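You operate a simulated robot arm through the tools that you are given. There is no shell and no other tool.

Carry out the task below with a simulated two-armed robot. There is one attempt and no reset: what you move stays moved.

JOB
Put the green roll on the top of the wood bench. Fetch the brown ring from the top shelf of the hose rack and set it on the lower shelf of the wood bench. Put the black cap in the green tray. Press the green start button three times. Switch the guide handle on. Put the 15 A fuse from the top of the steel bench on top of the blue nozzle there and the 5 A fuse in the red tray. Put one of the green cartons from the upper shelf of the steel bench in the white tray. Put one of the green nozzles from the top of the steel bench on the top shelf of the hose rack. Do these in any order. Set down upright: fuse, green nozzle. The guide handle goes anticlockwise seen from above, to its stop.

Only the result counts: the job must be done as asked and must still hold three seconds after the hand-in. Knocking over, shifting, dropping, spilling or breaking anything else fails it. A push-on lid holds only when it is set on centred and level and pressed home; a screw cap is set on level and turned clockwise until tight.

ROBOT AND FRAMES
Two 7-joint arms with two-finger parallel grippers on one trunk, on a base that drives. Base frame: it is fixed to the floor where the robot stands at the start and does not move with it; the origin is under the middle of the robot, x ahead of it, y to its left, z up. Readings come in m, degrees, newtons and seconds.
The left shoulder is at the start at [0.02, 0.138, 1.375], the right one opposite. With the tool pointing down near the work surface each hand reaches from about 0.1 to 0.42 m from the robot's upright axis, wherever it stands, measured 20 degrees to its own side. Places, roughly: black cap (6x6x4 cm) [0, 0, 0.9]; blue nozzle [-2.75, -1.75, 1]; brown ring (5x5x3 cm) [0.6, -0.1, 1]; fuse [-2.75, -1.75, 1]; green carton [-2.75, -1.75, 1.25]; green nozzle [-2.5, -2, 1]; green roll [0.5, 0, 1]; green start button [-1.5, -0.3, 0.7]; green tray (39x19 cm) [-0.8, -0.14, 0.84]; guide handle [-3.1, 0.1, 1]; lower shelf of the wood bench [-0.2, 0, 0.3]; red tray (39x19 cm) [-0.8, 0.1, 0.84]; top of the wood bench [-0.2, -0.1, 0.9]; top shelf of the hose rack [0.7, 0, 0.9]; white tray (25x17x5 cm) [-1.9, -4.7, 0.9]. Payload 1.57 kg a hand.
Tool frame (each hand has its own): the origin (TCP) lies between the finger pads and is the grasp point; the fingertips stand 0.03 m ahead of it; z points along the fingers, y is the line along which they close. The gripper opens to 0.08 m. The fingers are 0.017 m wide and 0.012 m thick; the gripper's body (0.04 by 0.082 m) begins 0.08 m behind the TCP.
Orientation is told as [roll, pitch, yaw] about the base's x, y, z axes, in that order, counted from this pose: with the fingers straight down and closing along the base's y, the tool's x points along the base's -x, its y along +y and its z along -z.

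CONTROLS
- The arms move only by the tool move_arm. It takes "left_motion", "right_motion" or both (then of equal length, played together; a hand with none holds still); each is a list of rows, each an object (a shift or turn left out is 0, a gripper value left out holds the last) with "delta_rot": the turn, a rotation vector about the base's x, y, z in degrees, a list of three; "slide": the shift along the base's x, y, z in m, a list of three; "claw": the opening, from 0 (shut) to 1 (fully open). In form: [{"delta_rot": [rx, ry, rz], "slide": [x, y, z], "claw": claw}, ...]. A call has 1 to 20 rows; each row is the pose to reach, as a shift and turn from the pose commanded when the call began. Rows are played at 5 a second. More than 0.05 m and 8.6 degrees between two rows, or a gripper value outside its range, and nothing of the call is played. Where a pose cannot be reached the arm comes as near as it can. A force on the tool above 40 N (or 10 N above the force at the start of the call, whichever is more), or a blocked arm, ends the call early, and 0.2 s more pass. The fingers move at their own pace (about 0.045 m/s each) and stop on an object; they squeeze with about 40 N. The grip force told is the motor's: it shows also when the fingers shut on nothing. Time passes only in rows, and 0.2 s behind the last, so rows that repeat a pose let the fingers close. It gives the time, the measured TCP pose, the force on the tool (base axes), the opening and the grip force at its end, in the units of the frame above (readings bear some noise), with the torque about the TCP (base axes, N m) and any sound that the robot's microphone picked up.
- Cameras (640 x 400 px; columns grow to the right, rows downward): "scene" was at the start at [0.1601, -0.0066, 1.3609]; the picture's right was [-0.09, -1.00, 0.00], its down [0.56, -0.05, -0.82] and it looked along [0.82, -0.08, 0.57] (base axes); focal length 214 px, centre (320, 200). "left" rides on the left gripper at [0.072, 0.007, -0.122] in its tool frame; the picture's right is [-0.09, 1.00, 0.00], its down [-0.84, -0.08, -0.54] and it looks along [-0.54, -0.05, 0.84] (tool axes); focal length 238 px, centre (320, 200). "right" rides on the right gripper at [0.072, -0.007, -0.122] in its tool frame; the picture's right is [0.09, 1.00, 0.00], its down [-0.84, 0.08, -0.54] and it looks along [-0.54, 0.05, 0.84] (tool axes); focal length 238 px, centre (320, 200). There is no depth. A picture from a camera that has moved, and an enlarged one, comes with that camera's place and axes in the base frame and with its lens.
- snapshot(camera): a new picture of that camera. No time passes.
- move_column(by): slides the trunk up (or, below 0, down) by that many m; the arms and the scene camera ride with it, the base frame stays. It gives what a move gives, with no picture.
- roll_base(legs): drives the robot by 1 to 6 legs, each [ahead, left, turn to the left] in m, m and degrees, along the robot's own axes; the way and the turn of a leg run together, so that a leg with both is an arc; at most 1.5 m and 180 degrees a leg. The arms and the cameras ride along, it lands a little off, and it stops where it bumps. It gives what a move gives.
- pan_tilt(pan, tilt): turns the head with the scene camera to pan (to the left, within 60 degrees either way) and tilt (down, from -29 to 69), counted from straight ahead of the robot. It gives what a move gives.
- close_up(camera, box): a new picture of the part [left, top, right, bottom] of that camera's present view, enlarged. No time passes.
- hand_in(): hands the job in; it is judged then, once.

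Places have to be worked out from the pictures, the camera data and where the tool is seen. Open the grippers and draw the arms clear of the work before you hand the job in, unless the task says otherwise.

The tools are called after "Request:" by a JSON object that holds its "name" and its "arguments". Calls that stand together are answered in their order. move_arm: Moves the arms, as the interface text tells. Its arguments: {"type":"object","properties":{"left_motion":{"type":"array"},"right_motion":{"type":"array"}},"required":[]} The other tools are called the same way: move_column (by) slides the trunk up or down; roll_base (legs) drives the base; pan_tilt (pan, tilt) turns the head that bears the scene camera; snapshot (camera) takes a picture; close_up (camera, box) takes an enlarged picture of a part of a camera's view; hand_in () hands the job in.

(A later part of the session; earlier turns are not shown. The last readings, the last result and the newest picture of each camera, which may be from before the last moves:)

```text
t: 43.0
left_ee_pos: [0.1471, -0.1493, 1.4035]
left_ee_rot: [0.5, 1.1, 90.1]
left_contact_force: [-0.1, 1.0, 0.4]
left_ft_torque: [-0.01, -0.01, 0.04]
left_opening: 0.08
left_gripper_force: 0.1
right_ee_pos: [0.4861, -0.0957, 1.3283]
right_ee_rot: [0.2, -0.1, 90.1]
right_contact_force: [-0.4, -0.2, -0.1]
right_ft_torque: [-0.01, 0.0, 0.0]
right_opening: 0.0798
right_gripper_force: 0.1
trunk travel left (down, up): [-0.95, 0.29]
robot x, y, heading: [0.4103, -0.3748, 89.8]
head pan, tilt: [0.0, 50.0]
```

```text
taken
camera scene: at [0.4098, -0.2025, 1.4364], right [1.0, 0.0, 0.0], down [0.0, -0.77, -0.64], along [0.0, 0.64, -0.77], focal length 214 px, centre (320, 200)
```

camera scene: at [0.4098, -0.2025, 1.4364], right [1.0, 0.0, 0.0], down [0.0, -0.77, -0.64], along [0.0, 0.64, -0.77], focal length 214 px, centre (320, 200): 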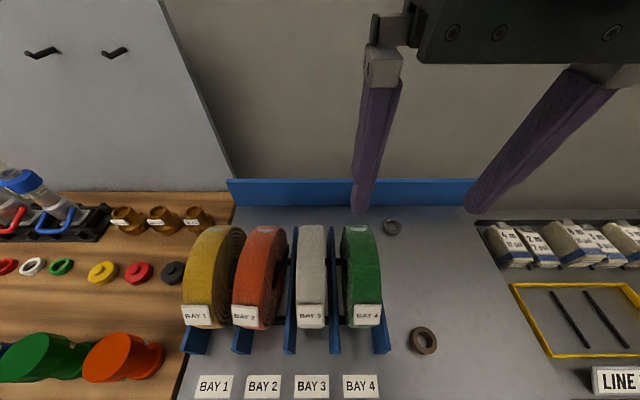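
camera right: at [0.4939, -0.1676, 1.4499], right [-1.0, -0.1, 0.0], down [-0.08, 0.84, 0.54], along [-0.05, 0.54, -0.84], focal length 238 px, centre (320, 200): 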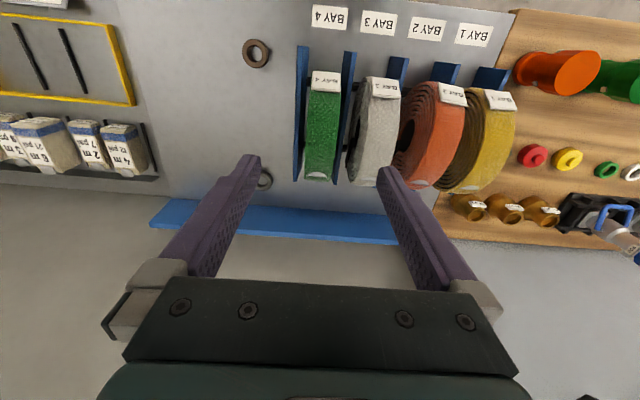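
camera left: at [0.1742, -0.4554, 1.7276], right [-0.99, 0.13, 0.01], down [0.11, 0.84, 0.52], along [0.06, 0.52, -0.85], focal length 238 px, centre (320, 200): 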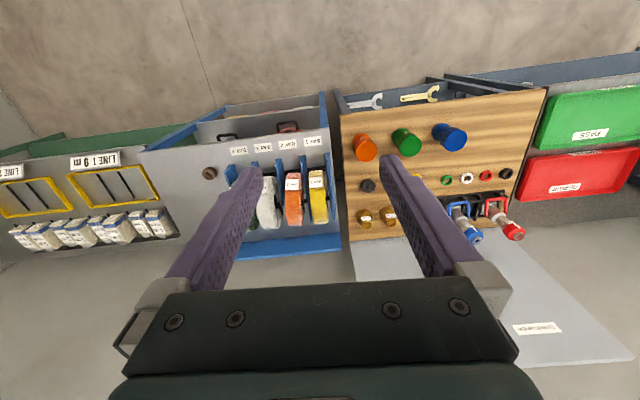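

I zoom in on the green roll from both cameras to judge the divider height and roll shape.

Request:
{"name": "close_up", "arguments": {"camera": "scene", "box": [280, 210, 460, 370]}}

Request:
{"name": "close_up", "arguments": {"camera": "right", "box": [230, 20, 420, 210]}}

Request:
{"name": "snapshot", "arguments": {"camera": "left"}}

```text
2.50 times, centred on (370, 290) of scene
camera zoom: at [0.4098, -0.2025, 1.4364], right [1.0, 0.0, 0.0], down [0.0, -0.77, -0.64], along [0.0, 0.64, -0.77], focal length 536 px, centre (195, -25)
```

zoom: 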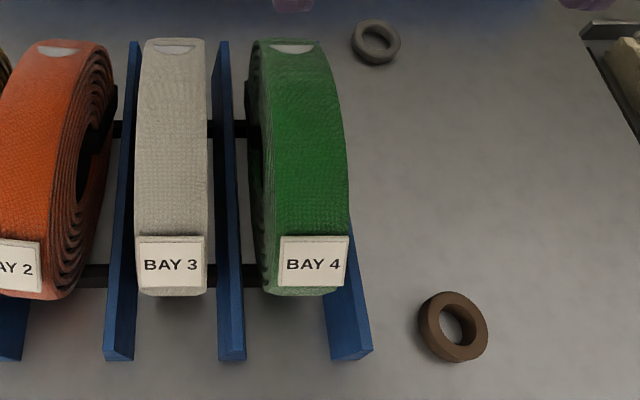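

```text
2.11 times, centred on (325, 115) of right
camera zoom: at [0.4939, -0.1676, 1.4499], right [-1.0, -0.1, 0.0], down [-0.08, 0.84, 0.54], along [-0.05, 0.54, -0.84], focal length 502 px, centre (310, 379)
```

zoom: 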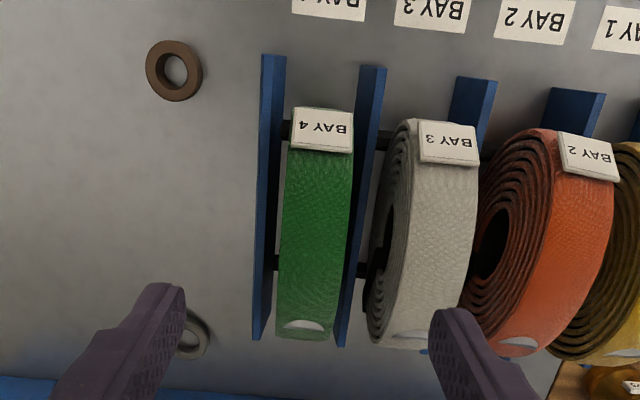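

```text
taken
camera left: at [0.1433, -0.2165, 1.5276], right [-1.0, 0.09, 0.01], down [0.08, 0.85, 0.52], along [0.04, 0.52, -0.85], focal length 238 px, centre (320, 200)
```

left: 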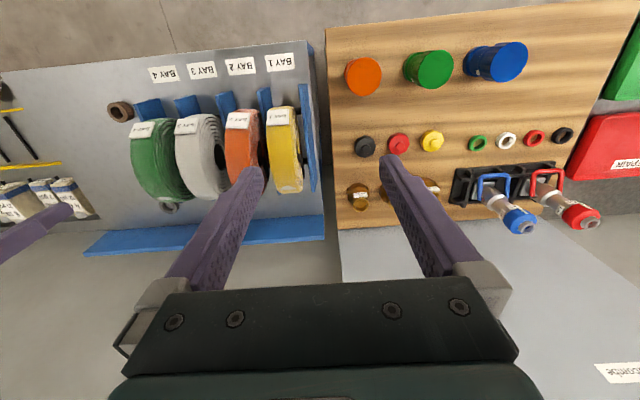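

The roll centre is about y=-0.035, top ≈1.09, with divider tops near 0.98, so I can grip it by its faces above the dividers. I lower the trunk and position the right hand straight over it.

Request:
{"name": "move_column", "arguments": {"by": -0.1}}

Request:
{"name": "move_arm", "arguments": {"right_motion": [{"slide": [-0.003, 0.03, 0.0]}, {"slide": [-0.006, 0.058, 0.0]}, {"slide": [-0.006, 0.058, -0.03]}, {"slide": [-0.006, 0.058, -0.06]}, {"slide": [-0.006, 0.058, -0.06]}]}}

Request:
{"name": "snapshot", "arguments": {"camera": "right"}}

Request:
{"name": "snapshot", "arguments": {"camera": "scene"}}

```text
t: 44.3
left_ee_pos: [0.1474, -0.1474, 1.3041]
left_ee_rot: [0.5, 1.1, 90.1]
left_contact_force: [-0.4, 0.1, 0.1]
left_ft_torque: [-0.04, 0.01, -0.01]
left_opening: 0.08
left_gripper_force: 0.1
right_ee_pos: [0.4867, -0.0963, 1.2284]
right_ee_rot: [0.1, 0.0, 90.2]
right_contact_force: [-0.1, -0.4, 0.4]
right_ft_torque: [0.02, -0.04, -0.01]
right_opening: 0.08
right_gripper_force: 0.1
trunk travel left (down, up): [-0.85, 0.39]
robot x, y, heading: [0.4091, -0.3787, 89.8]
head pan, tilt: [0.0, 50.0]
```

```text
t: 45.5
left_ee_pos: [0.1484, -0.1484, 1.3028]
left_ee_rot: [0.5, 1.2, 90.1]
left_contact_force: [0.2, 0.5, 0.8]
left_ft_torque: [0.03, -0.04, 0.03]
left_opening: 0.08
left_gripper_force: 0.1
right_ee_pos: [0.4801, -0.0368, 1.1679]
right_ee_rot: [0.0, 0.0, 90.2]
right_contact_force: [-0.4, 0.0, 0.8]
right_ft_torque: [0.03, 0.04, 0.0]
right_opening: 0.08
right_gripper_force: 0.1
trunk travel left (down, up): [-0.85, 0.39]
robot x, y, heading: [0.4102, -0.3791, 89.8]
head pan, tilt: [0.0, 50.0]
```

```text
taken
camera right: at [0.4874, -0.1082, 1.2895], right [-1.0, -0.1, 0.0], down [-0.08, 0.84, 0.54], along [-0.05, 0.54, -0.84], focal length 238 px, centre (320, 200)
```

right: 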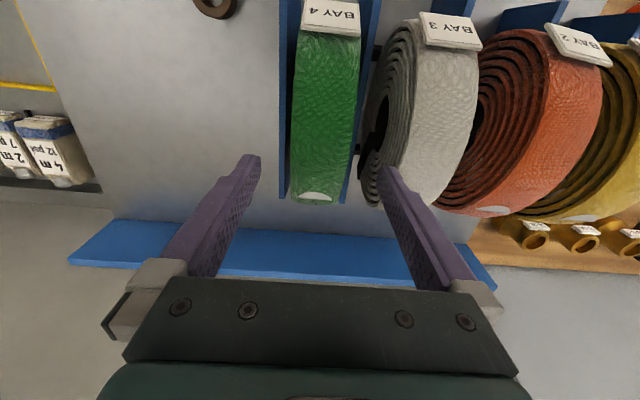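

```text
taken
camera scene: at [0.4098, -0.2025, 1.3364], right [1.0, 0.0, 0.0], down [0.0, -0.77, -0.64], along [0.0, 0.64, -0.77], focal length 214 px, centre (320, 200)
```

scene: 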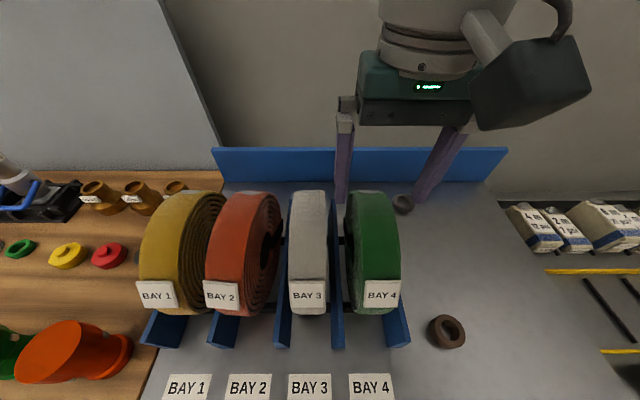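

Alignment looks good (roll centre x≈0.479, thickness ≈0.055). I narrow the gripper slightly, descend to TCP z≈1.05, then close.

Request:
{"name": "move_arm", "arguments": {"right_motion": [{"slide": [0, 0, 0], "claw": 0.92}, {"slide": [0, 0, -0.02], "claw": 0.92}, {"slide": [0, 0, -0.04], "claw": 0.92}, {"slide": [0, 0, -0.06], "claw": 0.92}, {"slide": [0, 0, -0.08], "claw": 0.92}, {"slide": [0, 0, -0.1], "claw": 0.92}, {"slide": [0, 0, -0.118], "claw": 0.92}]}}

Request:
{"name": "snapshot", "arguments": {"camera": "right"}}

Request:
{"name": "snapshot", "arguments": {"camera": "scene"}}

```text
t: 47.1
left_ee_pos: [0.1481, -0.1487, 1.3027]
left_ee_rot: [0.5, 1.2, 90.1]
left_contact_force: [0.1, -0.3, 0.2]
left_ft_torque: [0.01, 0.01, 0.02]
left_opening: 0.0801
left_gripper_force: 0.0
right_ee_pos: [0.4814, -0.0362, 1.0491]
right_ee_rot: [0.1, 0.1, 90.2]
right_contact_force: [-0.4, -0.2, -0.5]
right_ft_torque: [-0.02, -0.01, 0.0]
right_opening: 0.074
right_gripper_force: 0.1
trunk travel left (down, up): [-0.85, 0.39]
robot x, y, heading: [0.4084, -0.3812, 89.9]
head pan, tilt: [0.0, 50.0]
```

```text
taken
camera right: at [0.4886, -0.1079, 1.1713], right [-1.0, -0.1, 0.0], down [-0.08, 0.84, 0.54], along [-0.05, 0.54, -0.84], focal length 238 px, centre (320, 200)
```

right: 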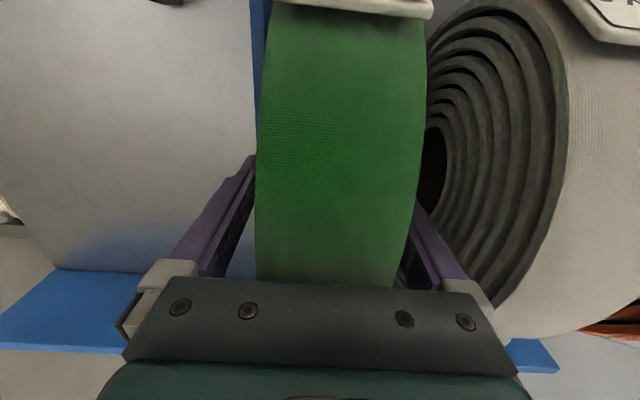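

```text
taken
camera scene: at [0.4098, -0.2025, 1.3364], right [1.0, 0.0, 0.0], down [0.0, -0.77, -0.64], along [0.0, 0.64, -0.77], focal length 214 px, centre (320, 200)
```

scene: 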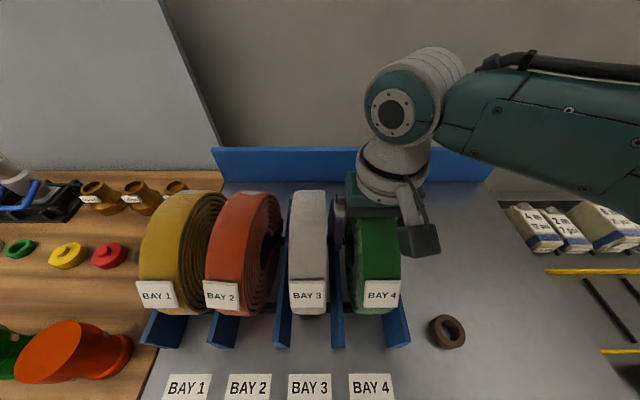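

The roll is cleanly between the fingers with no contact force. I close the grip and lift slightly.

Request:
{"name": "move_arm", "arguments": {"right_motion": [{"slide": [0, 0, 0], "claw": 0.6}, {"slide": [0, 0, 0], "claw": 0.3}, {"slide": [0, 0, 0], "claw": 0.3}, {"slide": [0, 0, 0], "claw": 0.3}]}}

Request:
{"name": "move_arm", "arguments": {"right_motion": [{"slide": [0, 0, 0.02], "claw": 0.3}, {"slide": [0, 0, 0.04], "claw": 0.3}, {"slide": [0, 0, 0.06], "claw": 0.3}, {"slide": [0, 0, 0.09], "claw": 0.3}, {"slide": [0, 0, 0.12], "claw": 0.3}, {"slide": [0, 0, 0.15], "claw": 0.3}]}}

Request:
{"name": "snapshot", "arguments": {"camera": "scene"}}

Request:
{"name": "snapshot", "arguments": {"camera": "right"}}

```text
t: 48.1
left_ee_pos: [0.1469, -0.1489, 1.3037]
left_ee_rot: [0.4, 1.3, 90.1]
left_contact_force: [0.6, 1.0, 0.5]
left_ft_torque: [0.02, 0.02, -0.01]
left_opening: 0.08
left_gripper_force: 0.1
right_ee_pos: [0.4807, -0.0357, 1.0492]
right_ee_rot: [0.1, -0.1, 90.2]
right_contact_force: [-1.7, 1.4, -1.1]
right_ft_torque: [0.03, 0.0, -0.05]
right_opening: 0.0436
right_gripper_force: 33.2
trunk travel left (down, up): [-0.85, 0.39]
robot x, y, heading: [0.4105, -0.3801, 89.9]
head pan, tilt: [0.0, 50.0]
```

```text
t: 49.5
left_ee_pos: [0.1491, -0.1499, 1.3023]
left_ee_rot: [0.5, 1.3, 90.1]
left_contact_force: [-0.2, -0.1, 0.8]
left_ft_torque: [-0.01, -0.02, -0.02]
left_opening: 0.0801
left_gripper_force: 0.2
right_ee_pos: [0.4797, -0.041, 1.1989]
right_ee_rot: [-0.1, 0.1, 90.2]
right_contact_force: [-1.1, 0.1, -9.9]
right_ft_torque: [0.07, -0.01, -0.01]
right_opening: 0.0439
right_gripper_force: 39.7
trunk travel left (down, up): [-0.85, 0.39]
robot x, y, heading: [0.4099, -0.3769, 89.7]
head pan, tilt: [0.0, 50.0]
```

```text
taken
camera scene: at [0.4097, -0.2029, 1.3362], right [1.0, 0.0, 0.0], down [0.0, -0.77, -0.64], along [0.0, 0.64, -0.77], focal length 214 px, centre (320, 200)
```

scene: 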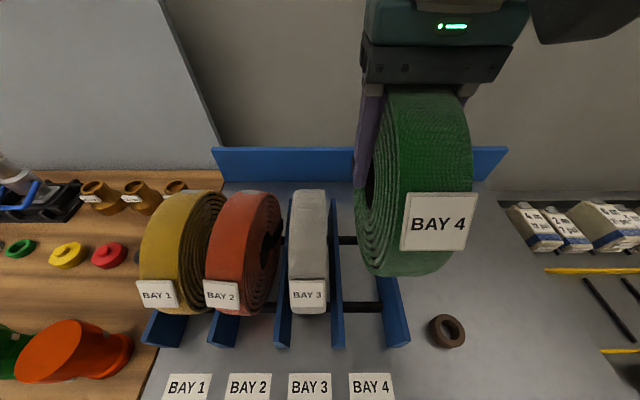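

```text
taken
camera right: at [0.4868, -0.1114, 1.3207], right [-1.0, -0.1, 0.0], down [-0.08, 0.84, 0.54], along [-0.05, 0.54, -0.84], focal length 238 px, centre (320, 200)
```

right: 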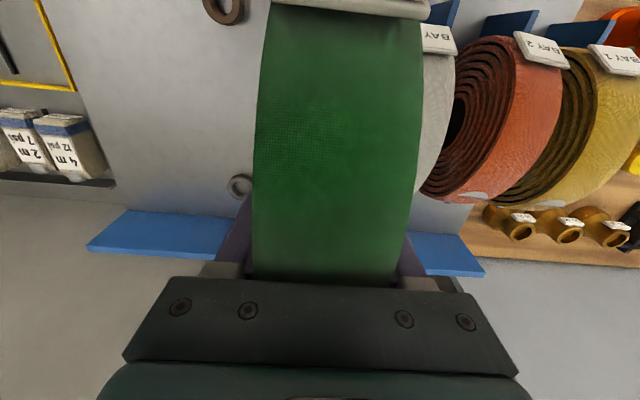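

The roll is held firmly (~1 kg). I raise the trunk, back away from the rack and drive along the lane to stand in front of the wood bench's left part.

Request:
{"name": "move_column", "arguments": {"by": 0.15}}

Request:
{"name": "roll_base", "arguments": {"legs": [[-0.4, 0, 0], [0, 0.85, 0]]}}

Request:
{"name": "snapshot", "arguments": {"camera": "scene"}}

```text
t: 51.2
left_ee_pos: [0.1483, -0.1489, 1.4522]
left_ee_rot: [0.5, 1.2, 90.1]
left_contact_force: [-0.1, -0.4, 0.6]
left_ft_torque: [0.0, -0.01, 0.03]
left_opening: 0.0799
left_gripper_force: 0.0
right_ee_pos: [0.4782, -0.0392, 1.3485]
right_ee_rot: [0.0, 0.0, 90.2]
right_contact_force: [-0.3, -0.4, -9.9]
right_ft_torque: [0.06, -0.02, 0.0]
right_opening: 0.0439
right_gripper_force: 40.1
trunk travel left (down, up): [-1.0, 0.24]
robot x, y, heading: [0.4051, -0.3809, 89.7]
head pan, tilt: [0.0, 50.0]
```

```text
t: 57.9
left_ee_pos: [-0.706, -0.5865, 1.4533]
left_ee_rot: [0.5, 1.3, 92.4]
left_contact_force: [-0.7, -1.2, -0.4]
left_ft_torque: [-0.03, -0.02, 0.01]
left_opening: 0.0802
left_gripper_force: 0.0
right_ee_pos: [-0.3796, -0.4643, 1.3497]
right_ee_rot: [-0.1, -0.1, 92.5]
right_contact_force: [0.4, 0.2, -10.1]
right_ft_torque: [0.07, 0.0, 0.0]
right_opening: 0.0439
right_gripper_force: 39.8
trunk travel left (down, up): [-1.0, 0.24]
robot x, y, heading: [-0.4378, -0.8038, 92.2]
head pan, tilt: [0.0, 50.0]
```

```text
taken
camera scene: at [-0.4419, -0.6296, 1.4862], right [1.0, 0.04, 0.0], down [0.03, -0.77, -0.64], along [-0.02, 0.64, -0.77], focal length 214 px, centre (320, 200)
```

scene: 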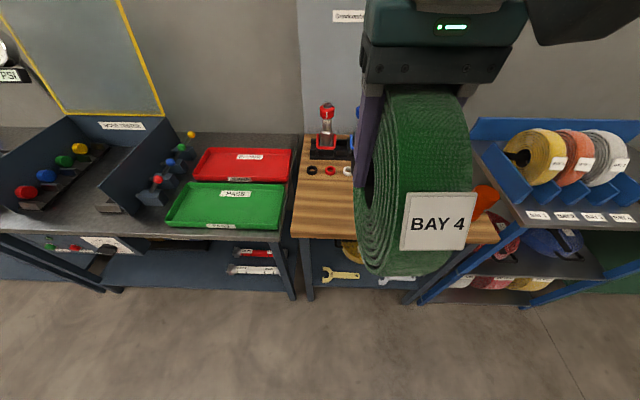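

I try rotating the hand so the roll can be laid flat: first a yaw of +90° while shifting the hand to the right, away from the head.

Request:
{"name": "move_arm", "arguments": {"right_motion": [{"slide": [0.01, 0, 0], "delta_rot": [0, 0, 8]}, {"slide": [0.02, 0, 0], "delta_rot": [0, 0, 16]}, {"slide": [0.03, 0, 0], "delta_rot": [0, 0, 24]}, {"slide": [0.04, 0, 0], "delta_rot": [0, 0, 32]}, {"slide": [0.05, 0, 0], "delta_rot": [0, 0, 40]}, {"slide": [0.06, 0, 0], "delta_rot": [0, 0, 48]}, {"slide": [0.07, 0, 0], "delta_rot": [0, 0, 56]}, {"slide": [0.08, 0, 0], "delta_rot": [0, 0, 64]}, {"slide": [0.09, 0, 0], "delta_rot": [0, 0, 72]}, {"slide": [0.1, 0, 0], "delta_rot": [0, 0, 80]}, {"slide": [0.12, 0, 0], "delta_rot": [0, 0, 87.5]}]}}

Request:
{"name": "snapshot", "arguments": {"camera": "scene"}}

```text
t: 60.3
left_ee_pos: [-0.706, -0.5863, 1.4539]
left_ee_rot: [0.5, 1.2, 92.6]
left_contact_force: [-1.1, 0.1, 1.2]
left_ft_torque: [0.0, 0.04, 0.0]
left_opening: 0.08
left_gripper_force: 0.0
right_ee_pos: [-0.2563, -0.4623, 1.3499]
right_ee_rot: [0.0, -0.1, -179.8]
right_contact_force: [-0.2, -0.5, -0.4]
right_ft_torque: [-0.02, 0.01, 0.0]
right_opening: 0.0241
right_gripper_force: 0.0
trunk travel left (down, up): [-1.0, 0.24]
robot x, y, heading: [-0.4375, -0.8031, 91.9]
head pan, tilt: [0.0, 50.0]
```

```text
taken
camera scene: at [-0.4419, -0.6293, 1.4864], right [1.0, 0.04, 0.0], down [0.03, -0.77, -0.64], along [-0.02, 0.64, -0.77], focal length 214 px, centre (320, 200)
```

scene: 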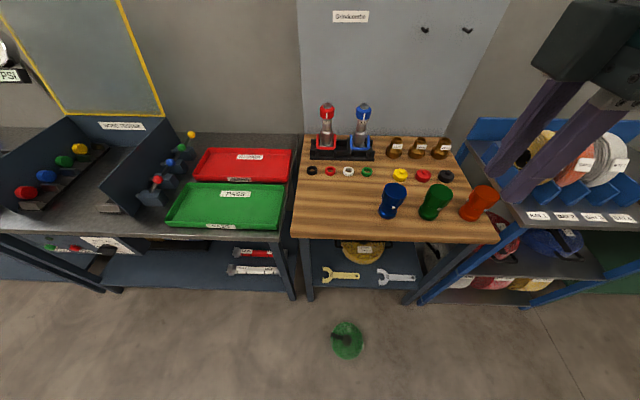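

The roll slipped out of the grip during the turn and is now on the floor. I look closely at where and how it lies before recovering it.

Request:
{"name": "close_up", "arguments": {"camera": "scene", "box": [260, 290, 440, 400]}}

Request:
{"name": "snapshot", "arguments": {"camera": "right"}}

Request:
{"name": "snapshot", "arguments": {"camera": "left"}}

```text
3.56 times, centred on (350, 345) of scene
camera zoom: at [-0.4419, -0.6293, 1.4864], right [1.0, 0.04, 0.0], down [0.03, -0.77, -0.64], along [-0.02, 0.64, -0.77], focal length 763 px, centre (213, -316)
```

zoom: 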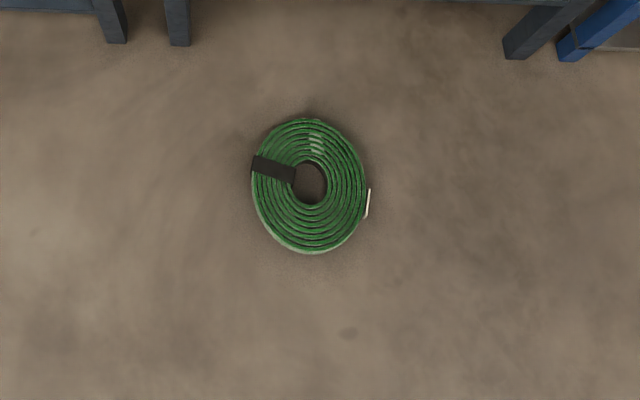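

```text
taken
camera right: at [-0.1845, -0.4553, 1.4714], right [0.1, -1.0, 0.0], down [-0.84, -0.08, 0.54], along [-0.54, -0.05, -0.84], focal length 238 px, centre (320, 200)
```

right: 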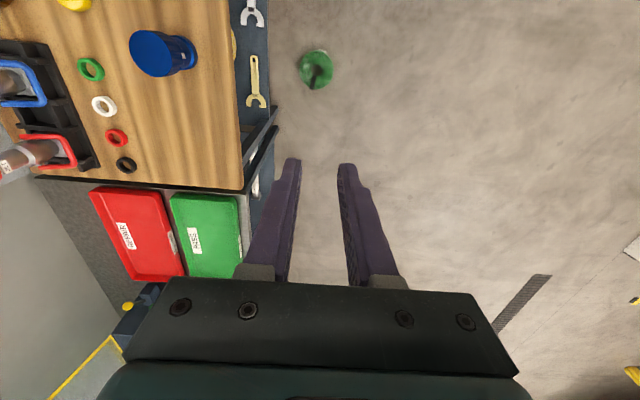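

```text
taken
camera left: at [-0.7075, -0.6541, 1.5776], right [-1.0, 0.05, 0.01], down [0.05, 0.85, 0.52], along [0.02, 0.52, -0.85], focal length 238 px, centre (320, 200)
```

left: 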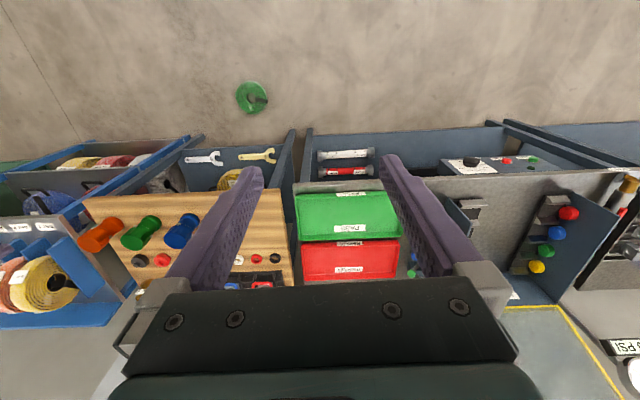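

The roll lies flat on the floor with an open hole, which actually suits me: I can grip its wall radially (one finger in the hole) and set it down flat. I move the hand over its near side and lower the trunk.

Request:
{"name": "move_arm", "arguments": {"right_motion": [{"slide": [-0.01, -0.02, 0], "claw": 1}, {"slide": [-0.02, -0.04, 0], "claw": 1}, {"slide": [-0.034, -0.058, 0], "claw": 1}]}}

Request:
{"name": "move_column", "arguments": {"by": -0.5}}

Request:
{"name": "snapshot", "arguments": {"camera": "scene"}}

Request:
{"name": "snapshot", "arguments": {"camera": "right"}}

```text
t: 61.1
left_ee_pos: [-0.7054, -0.5865, 1.4531]
left_ee_rot: [0.5, 1.2, 92.5]
left_contact_force: [-0.4, -0.2, 0.2]
left_ft_torque: [-0.02, 0.02, 0.0]
left_opening: 0.0799
left_gripper_force: 0.1
right_ee_pos: [-0.2943, -0.5226, 1.3485]
right_ee_rot: [0.0, 0.1, -180.0]
right_contact_force: [0.0, -0.1, 0.2]
right_ft_torque: [0.01, 0.02, 0.0]
right_opening: 0.0799
right_gripper_force: 0.0
trunk travel left (down, up): [-1.0, 0.24]
robot x, y, heading: [-0.4341, -0.8055, 91.9]
head pan, tilt: [0.0, 50.0]
```

```text
refused: -0.5 is not a number from -0.4 to 0.4
```

```text
taken
camera scene: at [-0.4419, -0.6293, 1.4864], right [1.0, 0.04, 0.0], down [0.03, -0.77, -0.64], along [-0.02, 0.64, -0.77], focal length 214 px, centre (320, 200)
```

scene: 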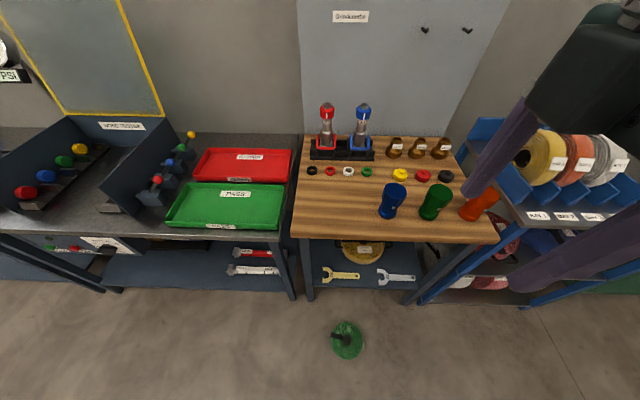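

```text
taken
camera right: at [-0.2218, -0.5144, 1.4702], right [0.09, -1.0, 0.0], down [-0.84, -0.08, 0.54], along [-0.54, -0.05, -0.84], focal length 238 px, centre (320, 200)
```

right: 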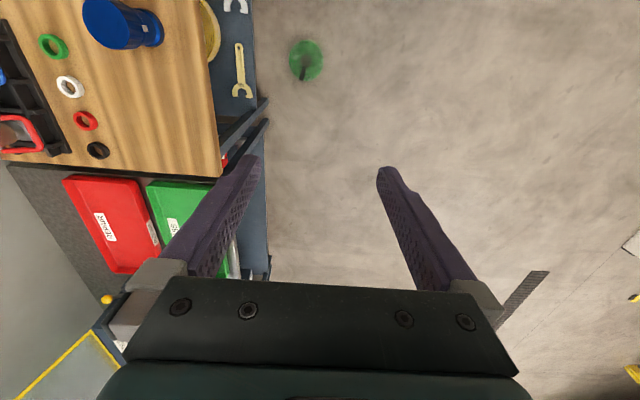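

The column accepts at most 0.4 per call; I lower in steps and check the views.

Request:
{"name": "move_column", "arguments": {"by": -0.4}}

Request:
{"name": "snapshot", "arguments": {"camera": "scene"}}

Request:
{"name": "snapshot", "arguments": {"camera": "right"}}

Request:
{"name": "snapshot", "arguments": {"camera": "left"}}

```text
t: 64.9
left_ee_pos: [-0.7062, -0.5862, 1.0543]
left_ee_rot: [0.5, 1.3, 92.5]
left_contact_force: [0.2, -0.3, 1.2]
left_ft_torque: [0.0, 0.01, -0.02]
left_opening: 0.0799
left_gripper_force: 0.1
right_ee_pos: [-0.2938, -0.5217, 0.9495]
right_ee_rot: [0.0, 0.1, -180.0]
right_contact_force: [0.2, -0.4, 0.0]
right_ft_torque: [-0.02, -0.01, 0.01]
right_opening: 0.0799
right_gripper_force: 0.2
trunk travel left (down, up): [-0.6, 0.64]
robot x, y, heading: [-0.4362, -0.8074, 92.3]
head pan, tilt: [0.0, 50.0]
```

```text
taken
camera scene: at [-0.4419, -0.6293, 1.0864], right [1.0, 0.04, 0.0], down [0.03, -0.77, -0.64], along [-0.02, 0.64, -0.77], focal length 214 px, centre (320, 200)
```

scene: 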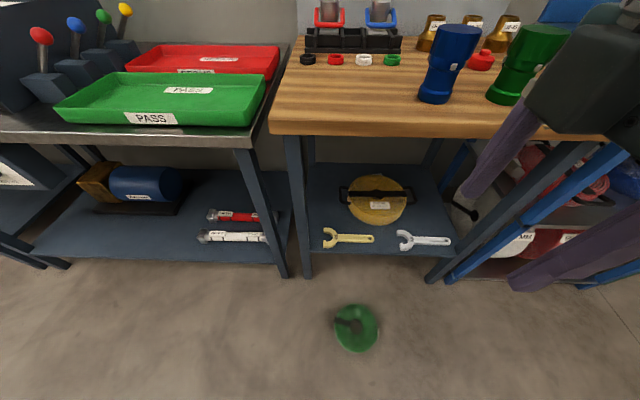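

```text
taken
camera right: at [-0.2218, -0.5142, 1.0702], right [0.09, -1.0, 0.0], down [-0.84, -0.08, 0.54], along [-0.54, -0.05, -0.84], focal length 238 px, centre (320, 200)
```

right: 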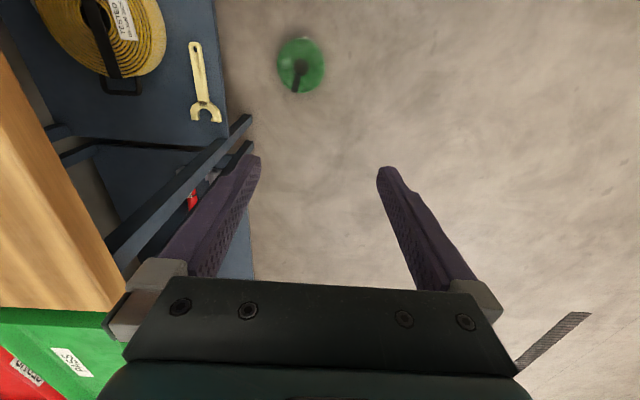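

```text
taken
camera left: at [-0.7075, -0.6541, 1.1776], right [-1.0, 0.05, 0.01], down [0.05, 0.85, 0.52], along [0.02, 0.52, -0.85], focal length 238 px, centre (320, 200)
```

left: 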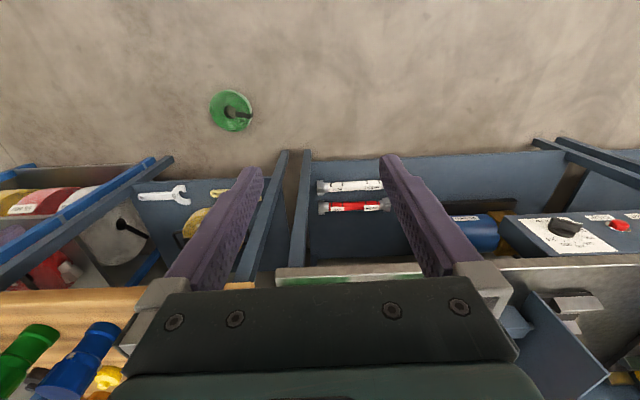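

The lane is clear. I lower another 0.4 m toward the roll on the floor.

Request:
{"name": "move_column", "arguments": {"by": -0.4}}

Request:
{"name": "snapshot", "arguments": {"camera": "scene"}}

Request:
{"name": "snapshot", "arguments": {"camera": "right"}}

```text
t: 68.7
left_ee_pos: [-0.7053, -0.5861, 0.6529]
left_ee_rot: [0.4, 1.3, 92.5]
left_contact_force: [-0.7, 0.3, -0.4]
left_ft_torque: [0.0, -0.03, 0.02]
left_opening: 0.0799
left_gripper_force: 0.1
right_ee_pos: [-0.295, -0.5215, 0.5481]
right_ee_rot: [-0.1, 0.0, -180.0]
right_contact_force: [0.7, -0.1, -0.8]
right_ft_torque: [-0.02, 0.0, 0.01]
right_opening: 0.0801
right_gripper_force: 0.1
trunk travel left (down, up): [-0.2, 1.04]
robot x, y, heading: [-0.4372, -0.8061, 92.1]
head pan, tilt: [0.0, 50.0]
```

```text
taken
camera scene: at [-0.4419, -0.6293, 0.6864], right [1.0, 0.04, 0.0], down [0.03, -0.77, -0.64], along [-0.02, 0.64, -0.77], focal length 214 px, centre (320, 200)
```

scene: 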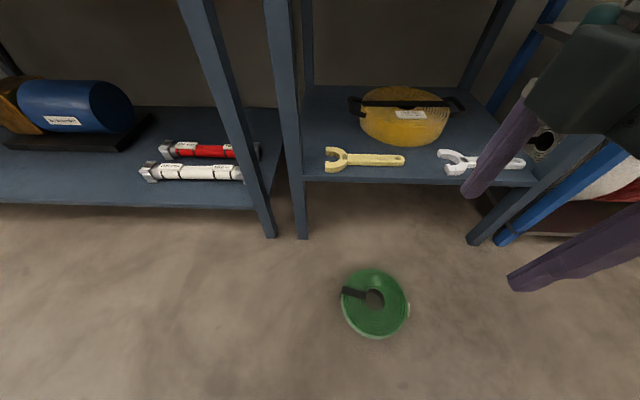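

```text
taken
camera right: at [-0.2218, -0.5142, 0.6701], right [0.09, -1.0, 0.0], down [-0.84, -0.08, 0.54], along [-0.54, -0.05, -0.84], focal length 238 px, centre (320, 200)
```

right: 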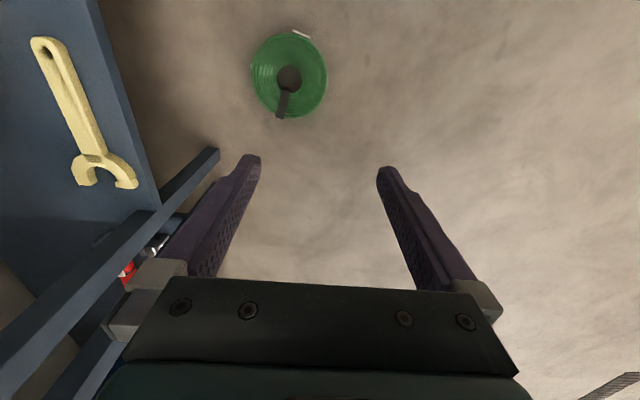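

The roll is at about [-0.288, -0.455]. I lower the trunk nearly fully and then the arm, keeping the hand vertical, to refine the view.

Request:
{"name": "move_column", "arguments": {"by": -0.19}}

Request:
{"name": "move_arm", "arguments": {"right_motion": [{"slide": [0.0, 0, -0.04]}, {"slide": [0.002, 0, -0.08]}, {"slide": [0.004, 0, -0.12]}, {"slide": [0.006, 0, -0.16]}]}}

Request:
{"name": "snapshot", "arguments": {"camera": "right"}}

Request:
{"name": "snapshot", "arguments": {"camera": "scene"}}

```text
t: 70.8
left_ee_pos: [-0.7042, -0.5868, 0.4635]
left_ee_rot: [0.6, 1.2, 92.5]
left_contact_force: [-0.4, 0.5, -0.4]
left_ft_torque: [-0.01, -0.01, -0.01]
left_opening: 0.0801
left_gripper_force: 0.0
right_ee_pos: [-0.294, -0.5206, 0.3587]
right_ee_rot: [0.0, 0.2, -180.1]
right_contact_force: [0.0, 0.1, -0.3]
right_ft_torque: [0.01, 0.01, -0.01]
right_opening: 0.0798
right_gripper_force: 0.0
trunk travel left (down, up): [-0.01, 1.23]
robot x, y, heading: [-0.4335, -0.8079, 91.9]
head pan, tilt: [0.0, 50.0]
```

```text
t: 71.8
left_ee_pos: [-0.7059, -0.5862, 0.4633]
left_ee_rot: [0.5, 1.3, 92.5]
left_contact_force: [-0.1, -0.6, -0.3]
left_ft_torque: [0.01, -0.01, -0.01]
left_opening: 0.0802
left_gripper_force: 0.1
right_ee_pos: [-0.2892, -0.5205, 0.1988]
right_ee_rot: [0.0, 0.0, -179.9]
right_contact_force: [-0.6, 1.1, 0.3]
right_ft_torque: [0.0, 0.0, -0.01]
right_opening: 0.0799
right_gripper_force: 0.0
trunk travel left (down, up): [-0.01, 1.23]
robot x, y, heading: [-0.4395, -0.8044, 92.0]
head pan, tilt: [0.0, 50.0]
```

```text
taken
camera right: at [-0.2166, -0.5133, 0.3202], right [0.09, -1.0, 0.0], down [-0.84, -0.08, 0.54], along [-0.54, -0.05, -0.84], focal length 238 px, centre (320, 200)
```

right: 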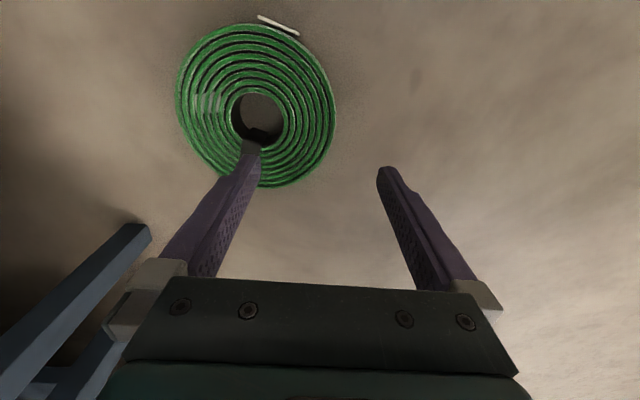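

```text
taken
camera scene: at [-0.4423, -0.6298, 0.4963], right [1.0, 0.04, 0.0], down [0.03, -0.77, -0.64], along [-0.02, 0.64, -0.77], focal length 214 px, centre (320, 200)
```

scene: 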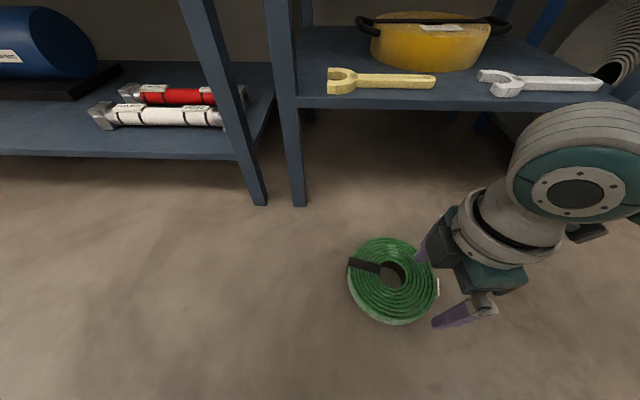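

From this close view the roll centre is about [-0.277, -0.447], so the near wall to grip is at [-0.276, -0.507]. I shift there and descend partway, then check.

Request:
{"name": "move_arm", "arguments": {"right_motion": [{"slide": [0.013, 0.0135, -0.02]}, {"slide": [0.013, 0.0135, -0.05]}, {"slide": [0.013, 0.0135, -0.08]}, {"slide": [0.013, 0.0135, -0.1]}]}}

Request:
{"name": "snapshot", "arguments": {"camera": "right"}}

Request:
{"name": "snapshot", "arguments": {"camera": "scene"}}

```text
t: 72.8
left_ee_pos: [-0.7052, -0.587, 0.4633]
left_ee_rot: [0.5, 1.2, 92.4]
left_contact_force: [0.5, -0.4, 1.5]
left_ft_torque: [-0.02, 0.0, -0.03]
left_opening: 0.0799
left_gripper_force: 0.1
right_ee_pos: [-0.2748, -0.5055, 0.0966]
right_ee_rot: [0.0, 0.0, -180.0]
right_contact_force: [0.3, -1.0, -0.9]
right_ft_torque: [0.02, -0.02, 0.0]
right_opening: 0.08
right_gripper_force: 0.0
trunk travel left (down, up): [-0.01, 1.23]
robot x, y, heading: [-0.4334, -0.8036, 91.8]
head pan, tilt: [0.0, 50.0]
```

```text
taken
camera right: at [-0.2008, -0.4993, 0.2192], right [0.09, -1.0, 0.0], down [-0.84, -0.08, 0.54], along [-0.54, -0.05, -0.84], focal length 238 px, centre (320, 200)
```

right: 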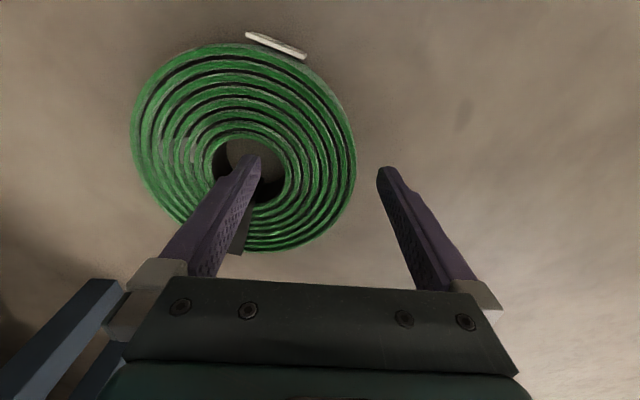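

```text
taken
camera scene: at [-0.4423, -0.6292, 0.4964], right [1.0, 0.04, 0.0], down [0.03, -0.77, -0.64], along [-0.02, 0.64, -0.77], focal length 214 px, centre (320, 200)
```

scene: 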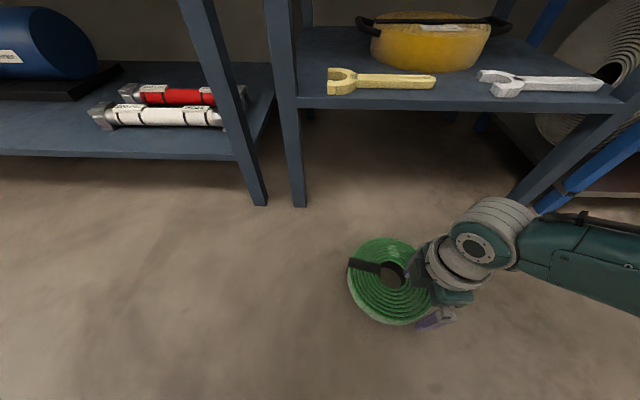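

The left finger is above the hole and the right finger outside the roll, well centred. I descend to just above the floor and close.

Request:
{"name": "move_arm", "arguments": {"right_motion": [{"slide": [0, 0, -0.02]}, {"slide": [0, 0, -0.04]}, {"slide": [0, 0, -0.06]}, {"slide": [0, 0, -0.06], "claw": 0.8}, {"slide": [0, 0, -0.06], "claw": 0.5}, {"slide": [0, 0, -0.06], "claw": 0.3}, {"slide": [0, 0, -0.06], "claw": 0.3}, {"slide": [0, 0, -0.06], "claw": 0.3}, {"slide": [0, 0, -0.06], "claw": 0.3}]}}

Request:
{"name": "snapshot", "arguments": {"camera": "right"}}

```text
t: 73.3
left_ee_pos: [-0.7049, -0.5871, 0.4639]
left_ee_rot: [0.4, 1.4, 92.5]
left_contact_force: [-1.3, -0.2, 0.4]
left_ft_torque: [-0.01, 0.0, 0.02]
left_opening: 0.0798
left_gripper_force: 0.0
right_ee_pos: [-0.2726, -0.5038, 0.0738]
right_ee_rot: [-0.3, 0.1, 180.0]
right_contact_force: [1.4, -4.3, 14.4]
right_ft_torque: [0.44, -0.05, -0.09]
right_opening: 0.077
right_gripper_force: 0.0
trunk travel left (down, up): [-0.01, 1.23]
robot x, y, heading: [-0.4334, -0.8047, 92.3]
head pan, tilt: [0.0, 50.0]
stopped in row 2 (right hand): the force on the tool passed its limit at 128 N (the readings are from after the stop); the commanded pose is now the measured one
```

```text
taken
camera right: at [-0.1997, -0.4972, 0.1958], right [0.09, -1.0, -0.01], down [-0.84, -0.08, 0.54], along [-0.54, -0.04, -0.84], focal length 238 px, centre (320, 200)
```

right: 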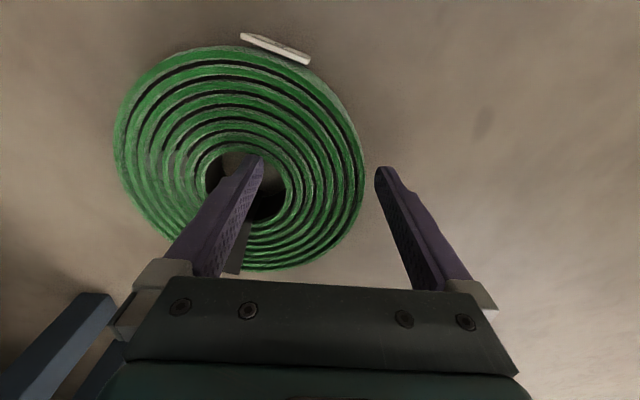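

The inner finger hit something solid at the roll's top level, so its hole isn't usable. I back off upward, then will lift the roll by squeezing it between both hands; first I re-check the roll's place.

Request:
{"name": "move_arm", "arguments": {"right_motion": [{"slide": [0, 0, 0.02]}, {"slide": [0.0, -0.0, 0.06]}, {"slide": [0.03, -0.03, 0.1]}, {"slide": [0.06, -0.06, 0.14]}]}}

Request:
{"name": "snapshot", "arguments": {"camera": "right"}}

Request:
{"name": "close_up", "arguments": {"camera": "scene", "box": [310, 200, 480, 350]}}

```text
refused: row 3 steps farther than a row can; nothing moved
```

```text
taken
camera right: at [-0.1997, -0.4972, 0.1958], right [0.09, -1.0, -0.01], down [-0.84, -0.08, 0.54], along [-0.54, -0.04, -0.84], focal length 238 px, centre (320, 200)
```

right: 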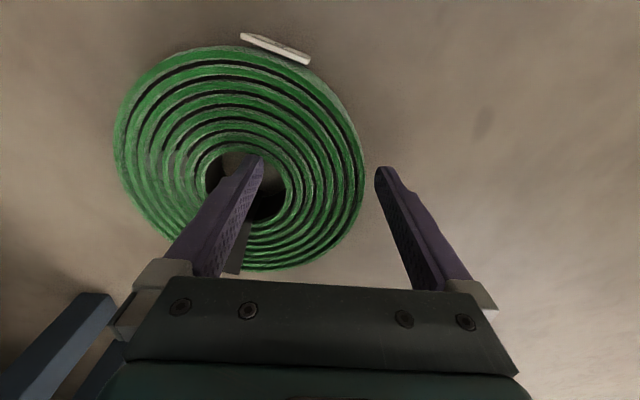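

```text
2.67 times, centred on (395, 275) of scene
camera zoom: at [-0.4405, -0.6301, 0.4965], right [1.0, 0.04, 0.0], down [0.03, -0.77, -0.64], along [-0.02, 0.64, -0.77], focal length 572 px, centre (120, 0)
```

zoom: 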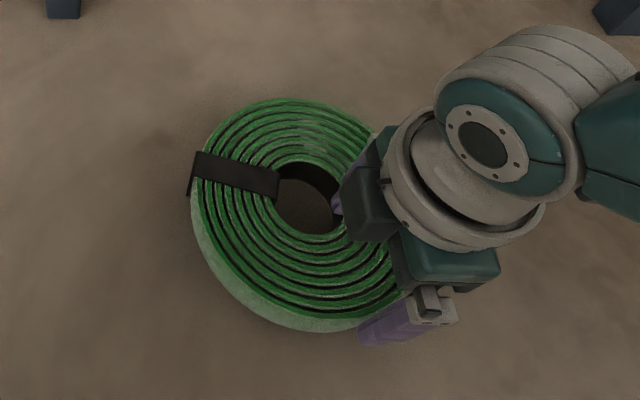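

The close-up shows the finger was about 2 cm off the hole's centre (hole centre ≈[-0.292, -0.451]) and hit its rim. I raise, shift by -0.02 in x, and try the descent again slowly.

Request:
{"name": "move_arm", "arguments": {"right_motion": [{"slide": [0, 0, 0.02]}, {"slide": [-0.01, -0.002, 0.022]}, {"slide": [-0.02, -0.005, 0.022]}, {"slide": [-0.02, -0.005, 0.022]}]}}

Request:
{"name": "snapshot", "arguments": {"camera": "right"}}

Request:
{"name": "close_up", "arguments": {"camera": "scene", "box": [310, 200, 480, 350]}}

```text
t: 74.3
left_ee_pos: [-0.7055, -0.5864, 0.4641]
left_ee_rot: [0.5, 1.2, 92.5]
left_contact_force: [0.2, 0.1, -0.2]
left_ft_torque: [0.04, -0.03, 0.0]
left_opening: 0.0801
left_gripper_force: 0.1
right_ee_pos: [-0.2936, -0.5089, 0.0961]
right_ee_rot: [-0.4, 0.0, 179.9]
right_contact_force: [0.1, 0.1, 0.1]
right_ft_torque: [0.02, 0.0, -0.02]
right_opening: 0.0798
right_gripper_force: 0.0
trunk travel left (down, up): [-0.01, 1.23]
robot x, y, heading: [-0.4337, -0.8085, 92.5]
head pan, tilt: [0.0, 50.0]
```

```text
taken
camera right: at [-0.2218, -0.5029, 0.2175], right [0.09, -1.0, -0.01], down [-0.84, -0.08, 0.54], along [-0.54, -0.04, -0.84], focal length 238 px, centre (320, 200)
```

right: 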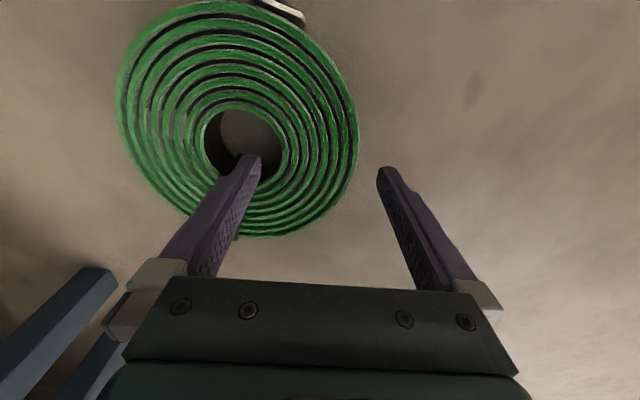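

```text
2.67 times, centred on (395, 275) of scene
camera zoom: at [-0.4415, -0.6294, 0.4964], right [1.0, 0.04, 0.0], down [0.03, -0.77, -0.64], along [-0.02, 0.64, -0.77], focal length 572 px, centre (120, 0)
```

zoom: 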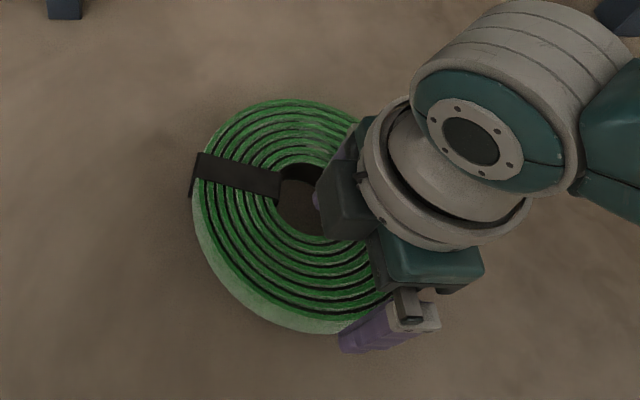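

Now the inner finger lies inside the hole's outline. I descend slowly in 1 cm steps.

Request:
{"name": "move_arm", "arguments": {"right_motion": [{"slide": [0.003, 0, -0.01]}, {"slide": [0.003, 0, -0.02]}, {"slide": [0.003, 0, -0.03]}, {"slide": [0.003, 0, -0.04]}, {"slide": [0.003, 0, -0.05]}, {"slide": [0.003, 0, -0.06]}]}}

Request:
{"name": "snapshot", "arguments": {"camera": "right"}}

```text
t: 75.1
left_ee_pos: [-0.703, -0.5869, 0.4638]
left_ee_rot: [0.4, 1.3, 92.4]
left_contact_force: [-0.2, -0.2, 0.8]
left_ft_torque: [-0.01, -0.01, 0.0]
left_opening: 0.08
left_gripper_force: 0.1
right_ee_pos: [-0.2937, -0.5069, 0.0729]
right_ee_rot: [-0.7, -0.3, -180.0]
right_contact_force: [2.5, -8.9, 31.3]
right_ft_torque: [1.02, -0.18, -0.02]
right_opening: 0.0752
right_gripper_force: 0.0
trunk travel left (down, up): [-0.01, 1.23]
robot x, y, heading: [-0.4382, -0.8069, 92.2]
head pan, tilt: [0.0, 50.0]
stopped in row 3 (right hand): the force on the tool passed its limit at 79 N (the readings are from after the stop); the commanded pose is now the measured one
```

```text
taken
camera right: at [-0.2194, -0.5011, 0.1954], right [0.09, -1.0, -0.01], down [-0.83, -0.08, 0.54], along [-0.54, -0.04, -0.84], focal length 238 px, centre (320, 200)
```

right: 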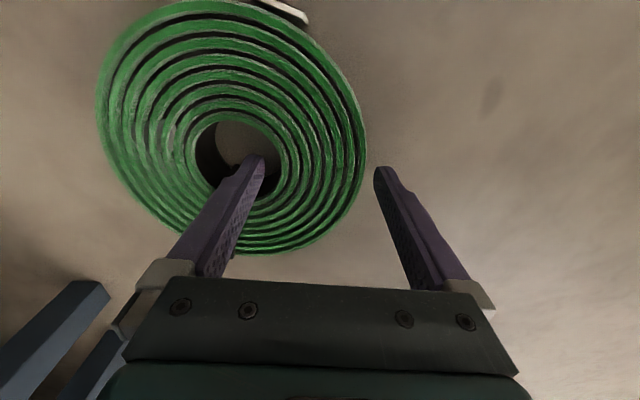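

The hole is solid in fact, so I'll use the two-hand squeeze. I raise the right hand, raise the trunk, and turn the left hand so both pairs of fingers can press the rim from opposite sides.

Request:
{"name": "move_arm", "arguments": {"right_motion": [{"slide": [0, 0, 0.02]}, {"slide": [0, 0, 0.06]}, {"slide": [0, 0, 0.1]}, {"slide": [0, 0, 0.14]}, {"slide": [0, 0, 0.18]}]}}

Request:
{"name": "move_column", "arguments": {"by": 0.25}}

Request:
{"name": "move_arm", "arguments": {"left_motion": [{"delta_rot": [0, 0, -7.5]}, {"delta_rot": [0, 0, -15]}, {"delta_rot": [0, 0, -22.5]}, {"delta_rot": [0, 0, -30]}, {"delta_rot": [0, 0, -37.5]}, {"delta_rot": [0, 0, -45]}, {"delta_rot": [0, 0, -52.5]}, {"delta_rot": [0, 0, -60]}, {"delta_rot": [0, 0, -67.5]}, {"delta_rot": [0, 0, -75]}, {"delta_rot": [0, 0, -82.5]}, {"delta_rot": [0, 0, -90]}, {"delta_rot": [0, 0, -90]}]}}

Request:
{"name": "snapshot", "arguments": {"camera": "scene"}}

```text
t: 76.3
left_ee_pos: [-0.7057, -0.5861, 0.4639]
left_ee_rot: [0.5, 1.2, 92.4]
left_contact_force: [-0.4, 0.0, -0.5]
left_ft_torque: [-0.02, 0.02, -0.02]
left_opening: 0.08
left_gripper_force: 0.1
right_ee_pos: [-0.2931, -0.5037, 0.2503]
right_ee_rot: [-0.6, -0.2, 180.0]
right_contact_force: [0.4, 0.6, 0.8]
right_ft_torque: [0.0, 0.0, 0.04]
right_opening: 0.0801
right_gripper_force: 0.0
trunk travel left (down, up): [-0.01, 1.23]
robot x, y, heading: [-0.4368, -0.8047, 92.0]
head pan, tilt: [0.0, 50.0]
```

```text
t: 78.9
left_ee_pos: [-0.7053, -0.5861, 0.7135]
left_ee_rot: [0.5, 1.2, 92.4]
left_contact_force: [-0.4, 0.3, 0.2]
left_ft_torque: [0.03, 0.03, 0.04]
left_opening: 0.08
left_gripper_force: 0.1
right_ee_pos: [-0.2953, -0.5046, 0.4997]
right_ee_rot: [-0.6, -0.2, -180.0]
right_contact_force: [0.8, 0.3, -0.5]
right_ft_torque: [0.02, -0.03, 0.01]
right_opening: 0.08
right_gripper_force: 0.1
trunk travel left (down, up): [-0.26, 0.98]
robot x, y, heading: [-0.4334, -0.8044, 91.7]
head pan, tilt: [0.0, 50.0]
```

```text
t: 81.7
left_ee_pos: [-0.7051, -0.5859, 0.7131]
left_ee_rot: [0.5, 1.1, 2.3]
left_contact_force: [0.2, -0.5, 0.3]
left_ft_torque: [0.01, 0.02, -0.01]
left_opening: 0.0801
left_gripper_force: 0.0
right_ee_pos: [-0.2937, -0.5037, 0.501]
right_ee_rot: [-0.7, -0.3, -180.0]
right_contact_force: [-0.1, -0.2, 0.3]
right_ft_torque: [0.01, 0.01, 0.02]
right_opening: 0.0801
right_gripper_force: 0.1
trunk travel left (down, up): [-0.26, 0.98]
robot x, y, heading: [-0.4357, -0.8082, 92.0]
head pan, tilt: [0.0, 50.0]
```

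```text
taken
camera scene: at [-0.4419, -0.6295, 0.7464], right [1.0, 0.04, 0.0], down [0.03, -0.77, -0.64], along [-0.02, 0.64, -0.77], focal length 214 px, centre (320, 200)
```

scene: 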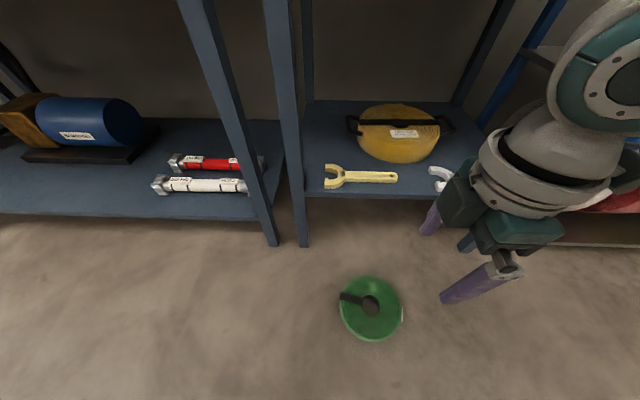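

Both hands are oriented. Now I place the robot so the roll is centred ahead of it with heading 110°, keeping clear of the label and strap on the rim.

Request:
{"name": "roll_base", "arguments": {"legs": [[0.026, -0.262, 0], [0, 0, 18]]}}

Request:
{"name": "snapshot", "arguments": {"camera": "scene"}}

```text
t: 84.6
left_ee_pos: [-0.5002, -0.6464, 0.713]
left_ee_rot: [0.5, 1.3, 20.6]
left_contact_force: [-0.2, -0.2, 0.0]
left_ft_torque: [-0.03, -0.03, 0.0]
left_opening: 0.0798
left_gripper_force: 0.1
right_ee_pos: [-0.135, -0.439, 0.5018]
right_ee_rot: [-0.6, -0.3, -161.8]
right_contact_force: [0.2, 0.2, 1.1]
right_ft_torque: [-0.01, 0.02, -0.01]
right_opening: 0.08
right_gripper_force: 0.0
trunk travel left (down, up): [-0.26, 0.98]
robot x, y, heading: [-0.1744, -0.7706, 110.2]
head pan, tilt: [0.0, 50.0]
```

```text
taken
camera scene: at [-0.2364, -0.6049, 0.7464], right [0.94, 0.35, 0.0], down [0.27, -0.72, -0.64], along [-0.22, 0.6, -0.77], focal length 214 px, centre (320, 200)
```

scene: 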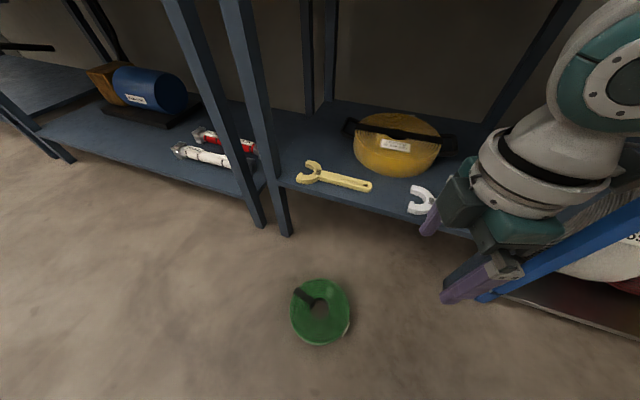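

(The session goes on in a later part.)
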